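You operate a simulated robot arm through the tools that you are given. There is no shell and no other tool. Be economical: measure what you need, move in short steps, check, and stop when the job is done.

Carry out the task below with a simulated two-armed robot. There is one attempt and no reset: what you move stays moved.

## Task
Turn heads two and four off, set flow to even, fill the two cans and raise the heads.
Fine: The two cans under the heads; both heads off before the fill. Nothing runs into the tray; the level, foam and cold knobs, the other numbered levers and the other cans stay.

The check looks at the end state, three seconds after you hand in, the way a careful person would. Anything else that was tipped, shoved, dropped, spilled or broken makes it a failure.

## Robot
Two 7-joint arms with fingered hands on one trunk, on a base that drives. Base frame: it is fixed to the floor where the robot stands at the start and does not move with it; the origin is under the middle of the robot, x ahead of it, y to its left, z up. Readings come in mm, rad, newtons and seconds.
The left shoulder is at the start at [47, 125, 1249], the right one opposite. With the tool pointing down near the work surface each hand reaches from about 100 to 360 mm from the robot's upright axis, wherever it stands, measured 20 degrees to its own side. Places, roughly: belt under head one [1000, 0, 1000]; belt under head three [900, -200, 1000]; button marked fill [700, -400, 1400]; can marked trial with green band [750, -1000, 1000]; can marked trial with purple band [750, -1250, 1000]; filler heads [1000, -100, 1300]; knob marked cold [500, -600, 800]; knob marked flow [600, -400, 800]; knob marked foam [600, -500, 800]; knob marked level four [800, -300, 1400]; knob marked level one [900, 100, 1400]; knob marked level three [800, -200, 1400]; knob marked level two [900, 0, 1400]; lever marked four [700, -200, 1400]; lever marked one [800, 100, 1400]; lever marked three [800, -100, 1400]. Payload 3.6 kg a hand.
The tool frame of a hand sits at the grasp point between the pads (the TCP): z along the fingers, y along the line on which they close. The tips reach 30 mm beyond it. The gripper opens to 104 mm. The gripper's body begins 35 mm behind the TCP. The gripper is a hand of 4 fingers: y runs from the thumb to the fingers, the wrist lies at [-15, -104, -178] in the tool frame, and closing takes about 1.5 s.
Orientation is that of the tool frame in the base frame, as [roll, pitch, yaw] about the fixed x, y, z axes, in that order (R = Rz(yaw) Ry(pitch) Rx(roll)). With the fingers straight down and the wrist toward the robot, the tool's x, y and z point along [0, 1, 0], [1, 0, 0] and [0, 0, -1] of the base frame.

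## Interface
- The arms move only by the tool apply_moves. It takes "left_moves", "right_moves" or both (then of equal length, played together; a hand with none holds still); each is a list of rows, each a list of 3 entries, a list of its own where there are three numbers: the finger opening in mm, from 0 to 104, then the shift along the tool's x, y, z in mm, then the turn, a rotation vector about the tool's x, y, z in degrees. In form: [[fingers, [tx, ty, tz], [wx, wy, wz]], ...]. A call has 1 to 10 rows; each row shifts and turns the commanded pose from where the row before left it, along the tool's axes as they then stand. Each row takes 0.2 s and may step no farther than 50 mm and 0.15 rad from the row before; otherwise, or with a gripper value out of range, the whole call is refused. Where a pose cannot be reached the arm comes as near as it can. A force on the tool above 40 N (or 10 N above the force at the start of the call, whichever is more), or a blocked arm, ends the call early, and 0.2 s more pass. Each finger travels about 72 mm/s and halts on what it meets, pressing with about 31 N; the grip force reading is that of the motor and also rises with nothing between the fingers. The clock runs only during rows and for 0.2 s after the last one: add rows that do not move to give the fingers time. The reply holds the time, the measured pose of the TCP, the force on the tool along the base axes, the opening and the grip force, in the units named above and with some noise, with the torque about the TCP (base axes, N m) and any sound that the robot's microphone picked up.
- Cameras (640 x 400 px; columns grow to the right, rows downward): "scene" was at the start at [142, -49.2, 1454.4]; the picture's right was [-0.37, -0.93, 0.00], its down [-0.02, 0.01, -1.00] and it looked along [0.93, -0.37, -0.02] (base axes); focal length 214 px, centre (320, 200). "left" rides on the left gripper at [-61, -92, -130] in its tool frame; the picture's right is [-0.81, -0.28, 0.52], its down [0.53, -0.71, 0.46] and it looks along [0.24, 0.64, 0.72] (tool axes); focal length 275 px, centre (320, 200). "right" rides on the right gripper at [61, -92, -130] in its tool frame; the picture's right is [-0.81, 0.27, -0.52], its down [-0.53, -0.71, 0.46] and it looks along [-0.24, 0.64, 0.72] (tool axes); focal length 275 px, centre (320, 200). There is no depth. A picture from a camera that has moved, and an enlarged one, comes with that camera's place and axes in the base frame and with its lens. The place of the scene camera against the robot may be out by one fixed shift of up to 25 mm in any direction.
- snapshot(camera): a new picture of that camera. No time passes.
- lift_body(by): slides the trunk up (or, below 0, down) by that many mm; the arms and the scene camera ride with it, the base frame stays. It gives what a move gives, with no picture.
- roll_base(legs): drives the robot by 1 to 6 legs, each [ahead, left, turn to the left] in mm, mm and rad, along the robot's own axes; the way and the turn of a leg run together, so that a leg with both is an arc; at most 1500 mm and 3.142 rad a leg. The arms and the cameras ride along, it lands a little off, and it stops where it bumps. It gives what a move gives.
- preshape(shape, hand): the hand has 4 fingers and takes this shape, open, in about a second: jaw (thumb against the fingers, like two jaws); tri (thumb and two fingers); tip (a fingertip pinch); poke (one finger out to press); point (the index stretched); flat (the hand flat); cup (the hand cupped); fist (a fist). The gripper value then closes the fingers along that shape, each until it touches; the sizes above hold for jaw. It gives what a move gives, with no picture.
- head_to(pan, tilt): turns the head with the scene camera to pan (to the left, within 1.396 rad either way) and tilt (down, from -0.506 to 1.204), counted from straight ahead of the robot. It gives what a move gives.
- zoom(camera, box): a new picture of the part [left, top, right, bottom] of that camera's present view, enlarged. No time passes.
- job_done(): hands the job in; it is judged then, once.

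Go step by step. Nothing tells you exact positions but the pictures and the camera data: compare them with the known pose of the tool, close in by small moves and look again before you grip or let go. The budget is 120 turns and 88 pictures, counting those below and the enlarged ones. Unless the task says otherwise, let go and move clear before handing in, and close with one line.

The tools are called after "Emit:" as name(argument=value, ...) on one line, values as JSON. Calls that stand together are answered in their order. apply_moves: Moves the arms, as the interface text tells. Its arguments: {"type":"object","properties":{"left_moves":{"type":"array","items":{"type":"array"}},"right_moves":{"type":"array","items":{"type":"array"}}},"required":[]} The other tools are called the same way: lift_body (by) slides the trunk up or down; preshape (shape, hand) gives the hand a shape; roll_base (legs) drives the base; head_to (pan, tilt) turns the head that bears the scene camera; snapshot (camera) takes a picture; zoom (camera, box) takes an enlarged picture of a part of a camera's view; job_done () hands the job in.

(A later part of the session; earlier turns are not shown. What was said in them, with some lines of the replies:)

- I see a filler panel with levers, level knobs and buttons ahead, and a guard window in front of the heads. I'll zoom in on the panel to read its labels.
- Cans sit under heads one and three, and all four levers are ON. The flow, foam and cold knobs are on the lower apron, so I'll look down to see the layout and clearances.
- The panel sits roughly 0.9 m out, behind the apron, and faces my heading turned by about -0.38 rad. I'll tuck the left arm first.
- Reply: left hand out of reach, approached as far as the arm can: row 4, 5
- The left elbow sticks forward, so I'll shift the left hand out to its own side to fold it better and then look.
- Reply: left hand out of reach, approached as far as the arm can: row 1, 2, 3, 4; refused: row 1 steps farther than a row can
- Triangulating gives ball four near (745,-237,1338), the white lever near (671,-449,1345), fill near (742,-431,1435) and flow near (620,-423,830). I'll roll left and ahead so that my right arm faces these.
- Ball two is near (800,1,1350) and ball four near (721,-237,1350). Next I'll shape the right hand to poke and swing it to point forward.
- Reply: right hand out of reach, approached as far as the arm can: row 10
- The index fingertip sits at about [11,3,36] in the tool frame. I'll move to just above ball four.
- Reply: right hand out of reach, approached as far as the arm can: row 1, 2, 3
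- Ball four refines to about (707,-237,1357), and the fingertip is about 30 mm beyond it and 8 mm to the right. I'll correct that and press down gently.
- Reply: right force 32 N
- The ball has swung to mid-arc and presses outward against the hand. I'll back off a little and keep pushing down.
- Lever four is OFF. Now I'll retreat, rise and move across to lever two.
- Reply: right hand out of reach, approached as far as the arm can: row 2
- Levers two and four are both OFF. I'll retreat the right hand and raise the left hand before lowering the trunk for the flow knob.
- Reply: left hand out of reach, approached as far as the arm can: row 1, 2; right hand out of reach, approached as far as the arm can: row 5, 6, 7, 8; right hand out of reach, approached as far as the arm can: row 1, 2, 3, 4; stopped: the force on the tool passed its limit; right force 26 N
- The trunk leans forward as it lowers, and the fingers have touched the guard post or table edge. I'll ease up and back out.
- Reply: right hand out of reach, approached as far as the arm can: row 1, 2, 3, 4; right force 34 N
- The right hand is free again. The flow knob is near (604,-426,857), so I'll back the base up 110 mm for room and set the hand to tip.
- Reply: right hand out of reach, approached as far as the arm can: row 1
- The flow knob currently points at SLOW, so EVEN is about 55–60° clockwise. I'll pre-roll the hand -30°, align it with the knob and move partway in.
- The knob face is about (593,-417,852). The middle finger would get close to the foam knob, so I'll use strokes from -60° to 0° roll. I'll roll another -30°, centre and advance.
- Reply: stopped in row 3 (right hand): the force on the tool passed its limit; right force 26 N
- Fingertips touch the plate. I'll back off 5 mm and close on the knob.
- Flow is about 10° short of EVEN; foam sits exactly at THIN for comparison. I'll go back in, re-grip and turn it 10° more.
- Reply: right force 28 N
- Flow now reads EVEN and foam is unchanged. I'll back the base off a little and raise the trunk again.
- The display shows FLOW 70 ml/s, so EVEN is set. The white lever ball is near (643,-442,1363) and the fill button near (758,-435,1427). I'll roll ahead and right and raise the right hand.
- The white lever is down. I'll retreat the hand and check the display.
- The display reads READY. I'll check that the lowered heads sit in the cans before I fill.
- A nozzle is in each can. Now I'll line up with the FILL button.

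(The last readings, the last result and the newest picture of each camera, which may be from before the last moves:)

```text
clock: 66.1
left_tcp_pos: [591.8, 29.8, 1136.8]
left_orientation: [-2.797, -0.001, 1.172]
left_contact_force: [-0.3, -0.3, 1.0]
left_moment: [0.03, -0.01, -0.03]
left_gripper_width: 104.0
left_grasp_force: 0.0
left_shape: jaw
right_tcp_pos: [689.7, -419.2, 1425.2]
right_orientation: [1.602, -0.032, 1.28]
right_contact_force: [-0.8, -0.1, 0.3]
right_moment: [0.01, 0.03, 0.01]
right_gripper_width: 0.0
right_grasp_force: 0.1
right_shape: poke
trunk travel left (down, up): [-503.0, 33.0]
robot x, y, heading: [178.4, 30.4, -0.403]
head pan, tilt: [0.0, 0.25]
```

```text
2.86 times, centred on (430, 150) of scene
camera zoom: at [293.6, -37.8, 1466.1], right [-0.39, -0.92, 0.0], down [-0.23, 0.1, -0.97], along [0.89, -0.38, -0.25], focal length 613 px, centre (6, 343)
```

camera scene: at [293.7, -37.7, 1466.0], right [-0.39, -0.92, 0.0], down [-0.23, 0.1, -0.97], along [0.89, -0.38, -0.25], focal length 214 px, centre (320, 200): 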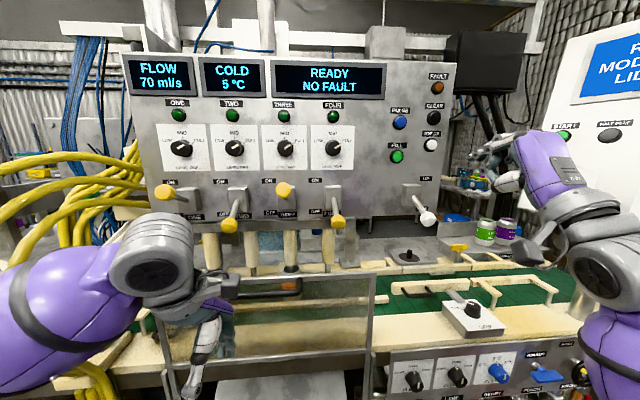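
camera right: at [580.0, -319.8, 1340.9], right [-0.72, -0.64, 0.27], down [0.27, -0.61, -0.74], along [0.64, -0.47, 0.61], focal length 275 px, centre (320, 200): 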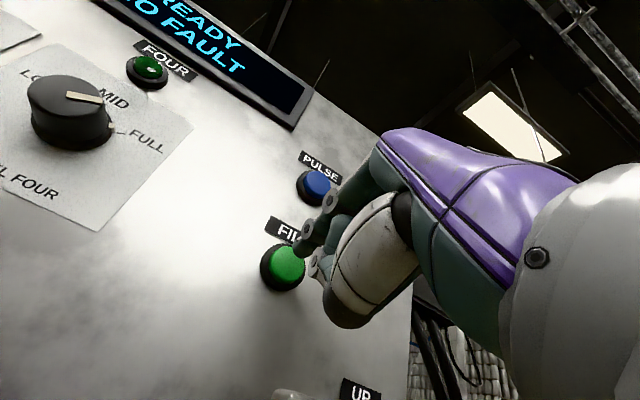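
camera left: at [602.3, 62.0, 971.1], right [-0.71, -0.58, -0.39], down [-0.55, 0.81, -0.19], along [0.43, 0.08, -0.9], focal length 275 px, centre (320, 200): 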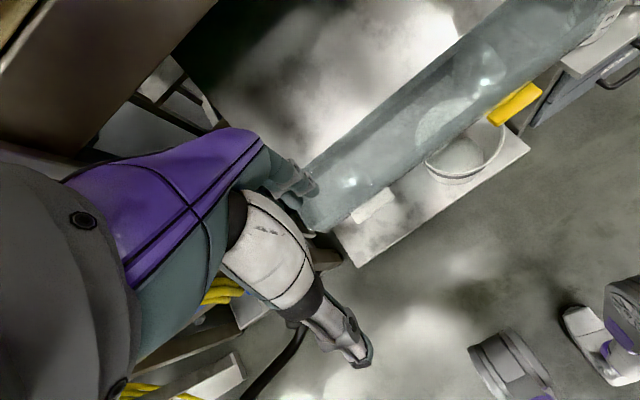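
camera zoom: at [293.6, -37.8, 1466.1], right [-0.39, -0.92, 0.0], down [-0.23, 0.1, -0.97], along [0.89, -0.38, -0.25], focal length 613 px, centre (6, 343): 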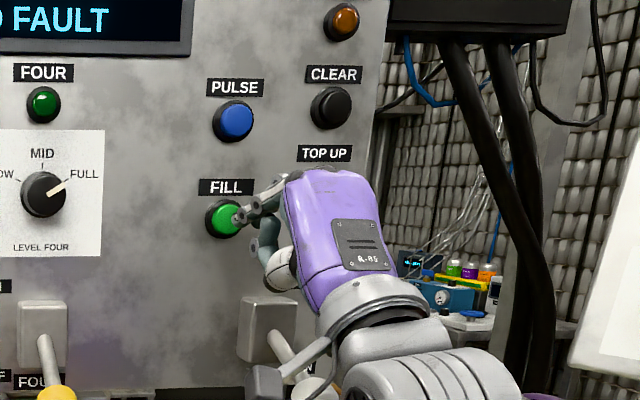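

The tip is about 27 mm from the button and 7 mm left of its centre. I'll shift and press.

Emit:
apply_moves(right_moves=[[104, [-7, -1, 8], [0, 0, 0]], [104, [0, 0, 8], [0, 0, 0]], [104, [0, 0, 6], [0, 0, 0]], [104, [0, 0, 5], [0, 0, 0]], [104, [0, 0, 4], [0, 0, 0]], [104, [0, 0, 3], [0, 0, 0]]])

Emit:
zoom(camera="scene", box=[110, 40, 470, 265])

```text
clock: 67.5
left_tcp_pos: [589.1, 30.9, 1137.7]
left_orientation: [-2.8, -0.001, 1.171]
left_contact_force: [0.1, 1.0, 0.1]
left_moment: [0.01, -0.01, -0.02]
left_gripper_width: 103.9
left_grasp_force: 0.0
left_shape: jaw
right_tcp_pos: [714.2, -436.8, 1425.4]
right_orientation: [1.599, -0.033, 1.281]
right_contact_force: [-19.2, 8.0, -5.3]
right_moment: [0.03, 0.12, 0.14]
right_gripper_width: 0.0
right_grasp_force: 0.1
right_shape: poke
trunk travel left (down, up): [-503.0, 33.0]
robot x, y, heading: [175.9, 27.9, -0.399]
head pan, tilt: [0.0, 0.25]
heard: click
```

```text
1.78 times, centred on (290, 152) of scene
camera zoom: at [289.6, -36.4, 1466.4], right [-0.39, -0.92, 0.0], down [-0.22, 0.1, -0.97], along [0.89, -0.38, -0.24], focal length 381 px, centre (373, 284)
```

zoom: 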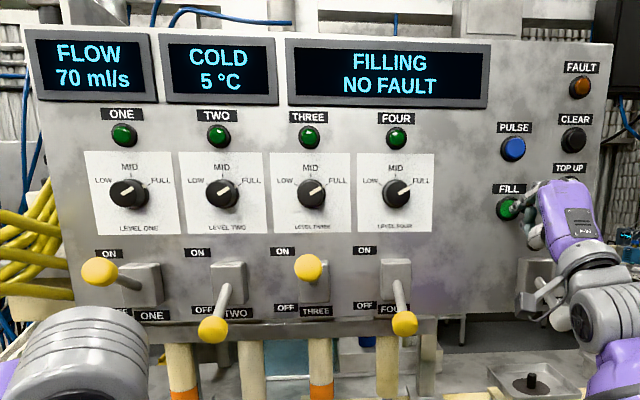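

Click heard and the display says FILLING. I'll release the button and wait with the hand clear.

Emit:
apply_moves(right_moves=[[104, [0, 0, -30], [0, 0, 0]], [104, [0, 0, -40], [0, 0, 0]], [104, [0, 0, -30], [0, 0, 0]], [104, [0, 0, 0], [0, 0, 0]], [104, [0, 0, 0], [0, 0, 0]], [104, [0, 0, 0], [0, 0, 0]], [104, [0, 0, 0], [0, 0, 0]], [104, [0, 0, 0], [0, 0, 0]], [104, [0, 0, 0], [0, 0, 0]], [104, [0, 0, 0], [0, 0, 0]]])

Emit:
zoom(camera="scene", box=[110, 40, 470, 265])

```text
clock: 69.7
left_tcp_pos: [592.8, 30.0, 1137.4]
left_orientation: [-2.796, -0.003, 1.172]
left_contact_force: [0.7, -0.3, 0.3]
left_moment: [0.0, 0.0, 0.0]
left_gripper_width: 103.9
left_grasp_force: 0.0
left_shape: jaw
right_tcp_pos: [623.9, -408.5, 1430.3]
right_orientation: [1.603, -0.032, 1.28]
right_contact_force: [-0.6, 0.2, 0.4]
right_moment: [0.01, 0.02, -0.01]
right_gripper_width: 0.0
right_grasp_force: 0.1
right_shape: poke
trunk travel left (down, up): [-503.0, 33.0]
robot x, y, heading: [178.0, 31.8, -0.399]
head pan, tilt: [0.0, 0.25]
```

```text
1.78 times, centred on (290, 152) of scene
camera zoom: at [293.7, -37.7, 1466.1], right [-0.39, -0.92, 0.0], down [-0.23, 0.1, -0.97], along [0.89, -0.38, -0.25], focal length 381 px, centre (373, 284)
```

zoom: 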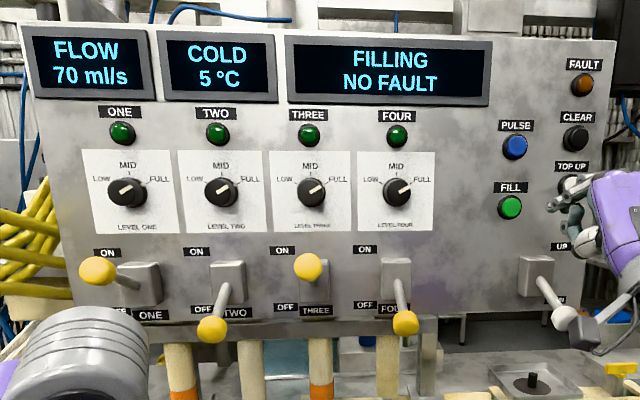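

Filling continues. Meanwhile I'll bring the finger down in front of and below the white lever ball, which is now near (640,-443,1283).

Emit:
apply_moves(right_moves=[[104, [-20, 0, -35], [0, 0, 0]], [104, [-20, 0, -35], [0, 0, 0]], [104, [0, -41, 0], [0, 0, 0]], [104, [0, -41, 0], [0, 0, 0]], [104, [0, -41, 0], [0, 0, 0]], [104, [0, -41, 0], [0, 0, 0]], [104, [0, -41, 0], [-6.7, 0, 0]], [104, [0, 0, 0], [-6.7, 0, 0]], [104, [0, 0, 0], [-6.7, 0, 0]], [104, [0, 0, 0], [0, 0, 0]]])

Emit:
zoom(camera="scene", box=[110, 40, 470, 265])

Emit:
snapshot(camera="right")

```text
clock: 71.9
left_tcp_pos: [593.0, 29.9, 1136.9]
left_orientation: [-2.799, -0.001, 1.173]
left_contact_force: [0.2, 0.5, 0.1]
left_moment: [-0.01, 0.0, 0.01]
left_gripper_width: 104.0
left_grasp_force: 0.0
left_shape: jaw
right_tcp_pos: [537.5, -418.6, 1221.7]
right_orientation: [1.252, -0.033, 1.278]
right_contact_force: [0.1, -0.8, 0.0]
right_moment: [0.0, -0.01, 0.03]
right_gripper_width: 0.0
right_grasp_force: 0.0
right_shape: poke
trunk travel left (down, up): [-503.0, 33.0]
robot x, y, heading: [175.0, 25.7, -0.402]
head pan, tilt: [0.0, 0.25]
```

```text
1.78 times, centred on (290, 152) of scene
camera zoom: at [293.5, -37.6, 1466.1], right [-0.39, -0.92, 0.0], down [-0.23, 0.1, -0.97], along [0.89, -0.38, -0.25], focal length 381 px, centre (373, 284)
```

zoom: 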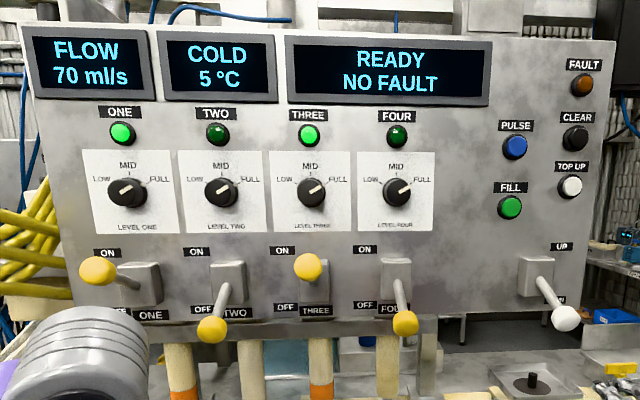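

```text
20 pictures are left
camera right: at [466.3, -328.7, 1097.0], right [-0.79, -0.61, 0.07], down [0.48, -0.68, -0.55], along [0.39, -0.4, 0.83], focal length 275 px, centre (320, 200)
```

right: 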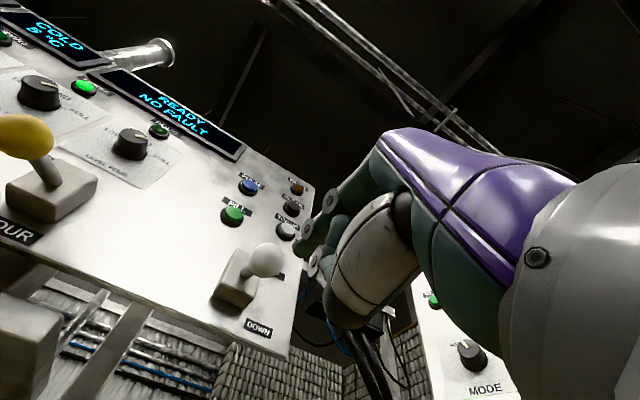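

Filling has finished: lamps ONE and THREE are lit and the display is READY. I'll put the finger under the lever ball and push up.

Emit:
apply_moves(right_moves=[[104, [-5, -8.3, 25.7], [0, 0, 0]], [104, [0, -8.3, 25.7], [0, 0, 0]], [104, [0, -8.3, 25.7], [0, 0, 0]], [104, [0, 9.5, 3], [0, 0, 0]], [104, [0, 0, 0], [0, 0, 0]]])

Emit:
zoom(camera="right", box=[160, 140, 480, 340])

```text
clock: 73.1
left_tcp_pos: [592.8, 29.7, 1137.0]
left_orientation: [-2.795, -0.002, 1.172]
left_contact_force: [-0.5, -0.5, -0.8]
left_moment: [-0.01, -0.02, 0.0]
left_gripper_width: 104.2
left_grasp_force: 0.1
left_shape: jaw
right_tcp_pos: [613.4, -445.6, 1232.8]
right_orientation: [1.253, -0.033, 1.279]
right_contact_force: [0.1, -0.2, 0.1]
right_moment: [-0.03, 0.0, 0.01]
right_gripper_width: 0.3
right_grasp_force: 0.1
right_shape: poke
trunk travel left (down, up): [-503.0, 33.0]
robot x, y, heading: [173.4, 29.6, -0.398]
head pan, tilt: [0.0, 0.25]
```

```text
2.00 times, centred on (320, 240) of right
camera zoom: at [542.3, -355.7, 1106.6], right [-0.79, -0.61, 0.07], down [0.48, -0.68, -0.55], along [0.39, -0.4, 0.83], focal length 551 px, centre (320, 120)
```

zoom: 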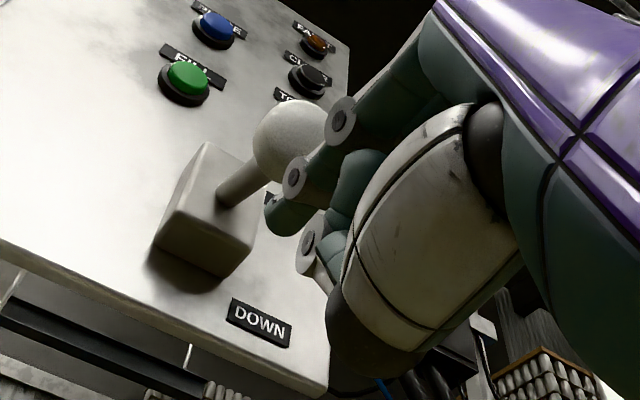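

Emit:
apply_moves(right_moves=[[104, [0, -2, 7], [0, 0, 0]], [104, [0, 7.6, 2.5], [0, 0, 0]], [104, [0, 7.6, 2.5], [0, 0, 0]], [104, [0, 7.6, 2.5], [0, 0, 0]], [104, [0, 7.6, 1], [0, 0, 0]], [104, [0, 7.6, 1], [0, 0, 0]], [104, [0, 7.6, 2], [0, 0, 0]], [104, [0, 7.6, 3], [0, 0, 0]], [104, [0, 7.6, 3], [0, 0, 0]], [104, [0, 0, 0], [0, 0, 0]]])

Emit:
snapshot(camera="right")

```text
clock: 75.3
left_tcp_pos: [593.9, 29.5, 1137.3]
left_orientation: [-2.796, -0.002, 1.173]
left_contact_force: [0.3, 0.4, 0.2]
left_moment: [0.01, 0.01, 0.02]
left_gripper_width: 103.9
left_grasp_force: 0.1
left_shape: jaw
right_tcp_pos: [618.5, -450.8, 1298.6]
right_orientation: [1.253, -0.032, 1.28]
right_contact_force: [0.0, 1.1, -0.6]
right_moment: [-0.01, -0.02, -0.01]
right_gripper_width: 0.1
right_grasp_force: 0.1
right_shape: poke
trunk travel left (down, up): [-503.0, 33.0]
robot x, y, heading: [176.7, 24.4, -0.398]
head pan, tilt: [0.0, 0.25]
```

```text
18 pictures are left
camera right: at [546.4, -360.9, 1171.9], right [-0.79, -0.61, 0.07], down [0.48, -0.68, -0.55], along [0.39, -0.4, 0.83], focal length 275 px, centre (320, 200)
```

right: 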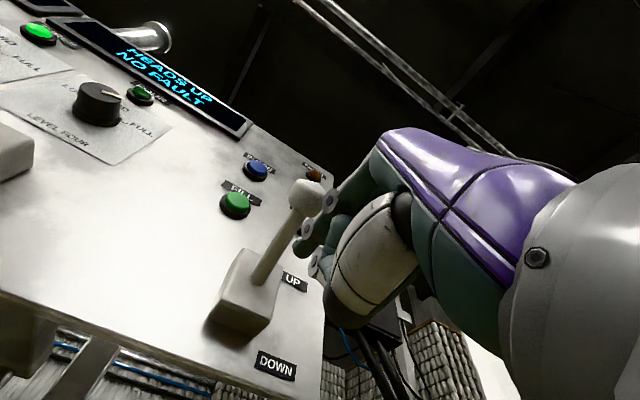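

HEADS UP, NO FAULT. I'll withdraw the hand clear and do a final check of the panel, the cans and the lower knobs.

Emit:
apply_moves(right_moves=[[104, [0, -4, -30], [0, 0, 0]], [104, [0, 0, -40], [0, 0, 0]], [104, [0, 0, -40], [0, 0, 0]], [104, [-30, 0, -20], [0, 0, 0]], [104, [0, 0, 0], [0, 0, 0]]])

Emit:
roll_base(legs=[[-150, 0, 0]])

Emit:
head_to(pan=0, tilt=0.35)

Emit:
snapshot(camera="scene")

Emit:
zoom(camera="scene", box=[180, 40, 460, 215])

Emit:
zoom(camera="scene", box=[180, 160, 420, 340])

```text
clock: 76.5
left_tcp_pos: [593.2, 30.4, 1136.9]
left_orientation: [-2.799, -0.001, 1.169]
left_contact_force: [0.5, 0.3, 0.4]
left_moment: [-0.05, 0.0, 0.0]
left_gripper_width: 103.9
left_grasp_force: 0.0
left_shape: jaw
right_tcp_pos: [489.4, -445.2, 1250.7]
right_orientation: [1.253, -0.032, 1.279]
right_contact_force: [-0.1, -0.1, 0.1]
right_moment: [0.0, -0.02, 0.01]
right_gripper_width: 0.0
right_grasp_force: 0.1
right_shape: poke
trunk travel left (down, up): [-503.0, 33.0]
robot x, y, heading: [176.7, 30.2, -0.397]
head pan, tilt: [0.0, 0.25]
```

```text
clock: 77.8
left_tcp_pos: [451.5, 88.8, 1138.4]
left_orientation: [-2.798, -0.002, 1.169]
left_contact_force: [-0.4, 0.1, 0.2]
left_moment: [-0.02, -0.02, -0.01]
left_gripper_width: 103.8
left_grasp_force: 0.0
left_shape: jaw
right_tcp_pos: [347.2, -386.4, 1250.6]
right_orientation: [1.252, -0.032, 1.279]
right_contact_force: [-0.5, 0.4, 0.0]
right_moment: [-0.02, 0.0, 0.02]
right_gripper_width: 0.0
right_grasp_force: 0.1
right_shape: poke
trunk travel left (down, up): [-503.0, 33.0]
robot x, y, heading: [34.1, 87.8, -0.403]
head pan, tilt: [0.0, 0.25]
```

```text
clock: 78.5
left_tcp_pos: [452.1, 88.1, 1137.4]
left_orientation: [-2.798, 0.0, 1.169]
left_contact_force: [-0.6, 0.4, 0.0]
left_moment: [0.0, 0.01, 0.02]
left_gripper_width: 104.0
left_grasp_force: 0.1
left_shape: jaw
right_tcp_pos: [350.1, -386.9, 1250.2]
right_orientation: [1.251, -0.033, 1.276]
right_contact_force: [0.6, 0.7, -0.2]
right_moment: [-0.01, 0.02, 0.0]
right_gripper_width: 0.0
right_grasp_force: 0.0
right_shape: poke
trunk travel left (down, up): [-503.0, 33.0]
robot x, y, heading: [32.9, 91.1, -0.402]
head pan, tilt: [0.0, 0.351]
```

```text
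17 pictures are left
camera scene: at [152.8, 21.7, 1456.7], right [-0.39, -0.92, 0.0], down [-0.32, 0.13, -0.94], along [0.86, -0.37, -0.34], focal length 214 px, centre (320, 200)
```

scene: 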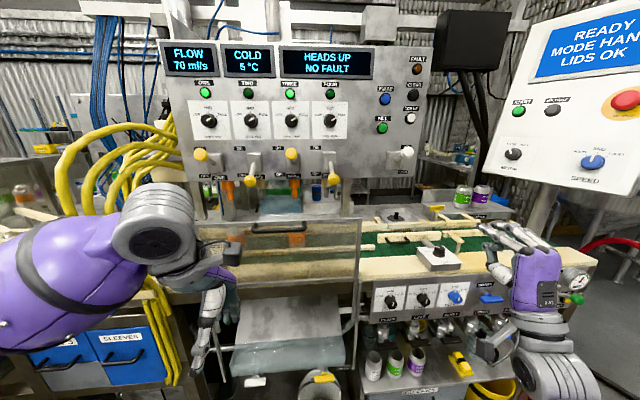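

```text
2.29 times, centred on (320, 128) of scene
camera zoom: at [152.8, 21.7, 1456.7], right [-0.39, -0.92, 0.0], down [-0.32, 0.13, -0.94], along [0.86, -0.37, -0.34], focal length 490 px, centre (320, 366)
```

zoom: 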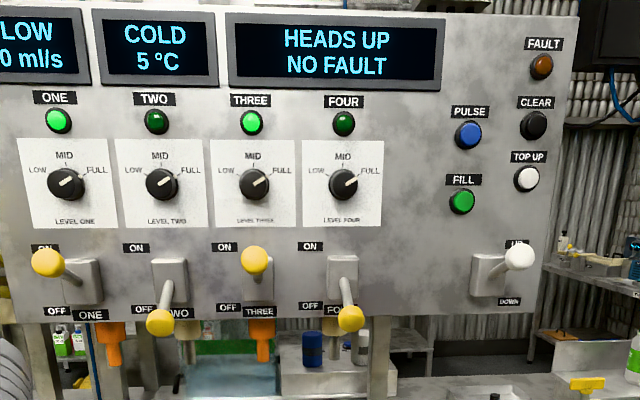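

```text
2.22 times, centred on (300, 250) of scene
camera zoom: at [152.8, 21.7, 1456.7], right [-0.39, -0.92, 0.0], down [-0.32, 0.13, -0.94], along [0.86, -0.37, -0.34], focal length 477 px, centre (364, 89)
```

zoom: 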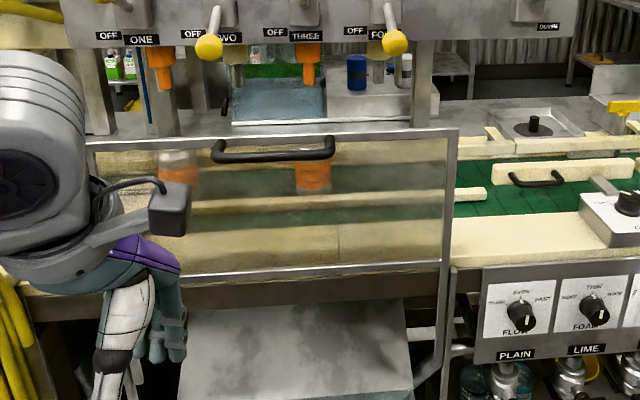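

Levers two and four are OFF, flow reads EVEN at 70 ml/s, lamps ONE and THREE are lit, and the display shows HEADS UP with no fault. The cans and the other controls look undisturbed, so I'm handing in.

Emit:
job_done()

```text
The job is handed in.
```

Heads two and four are off, flow is set to even, both cans under the heads are filled, and the heads are raised again, with no fault shown and no spill visible.
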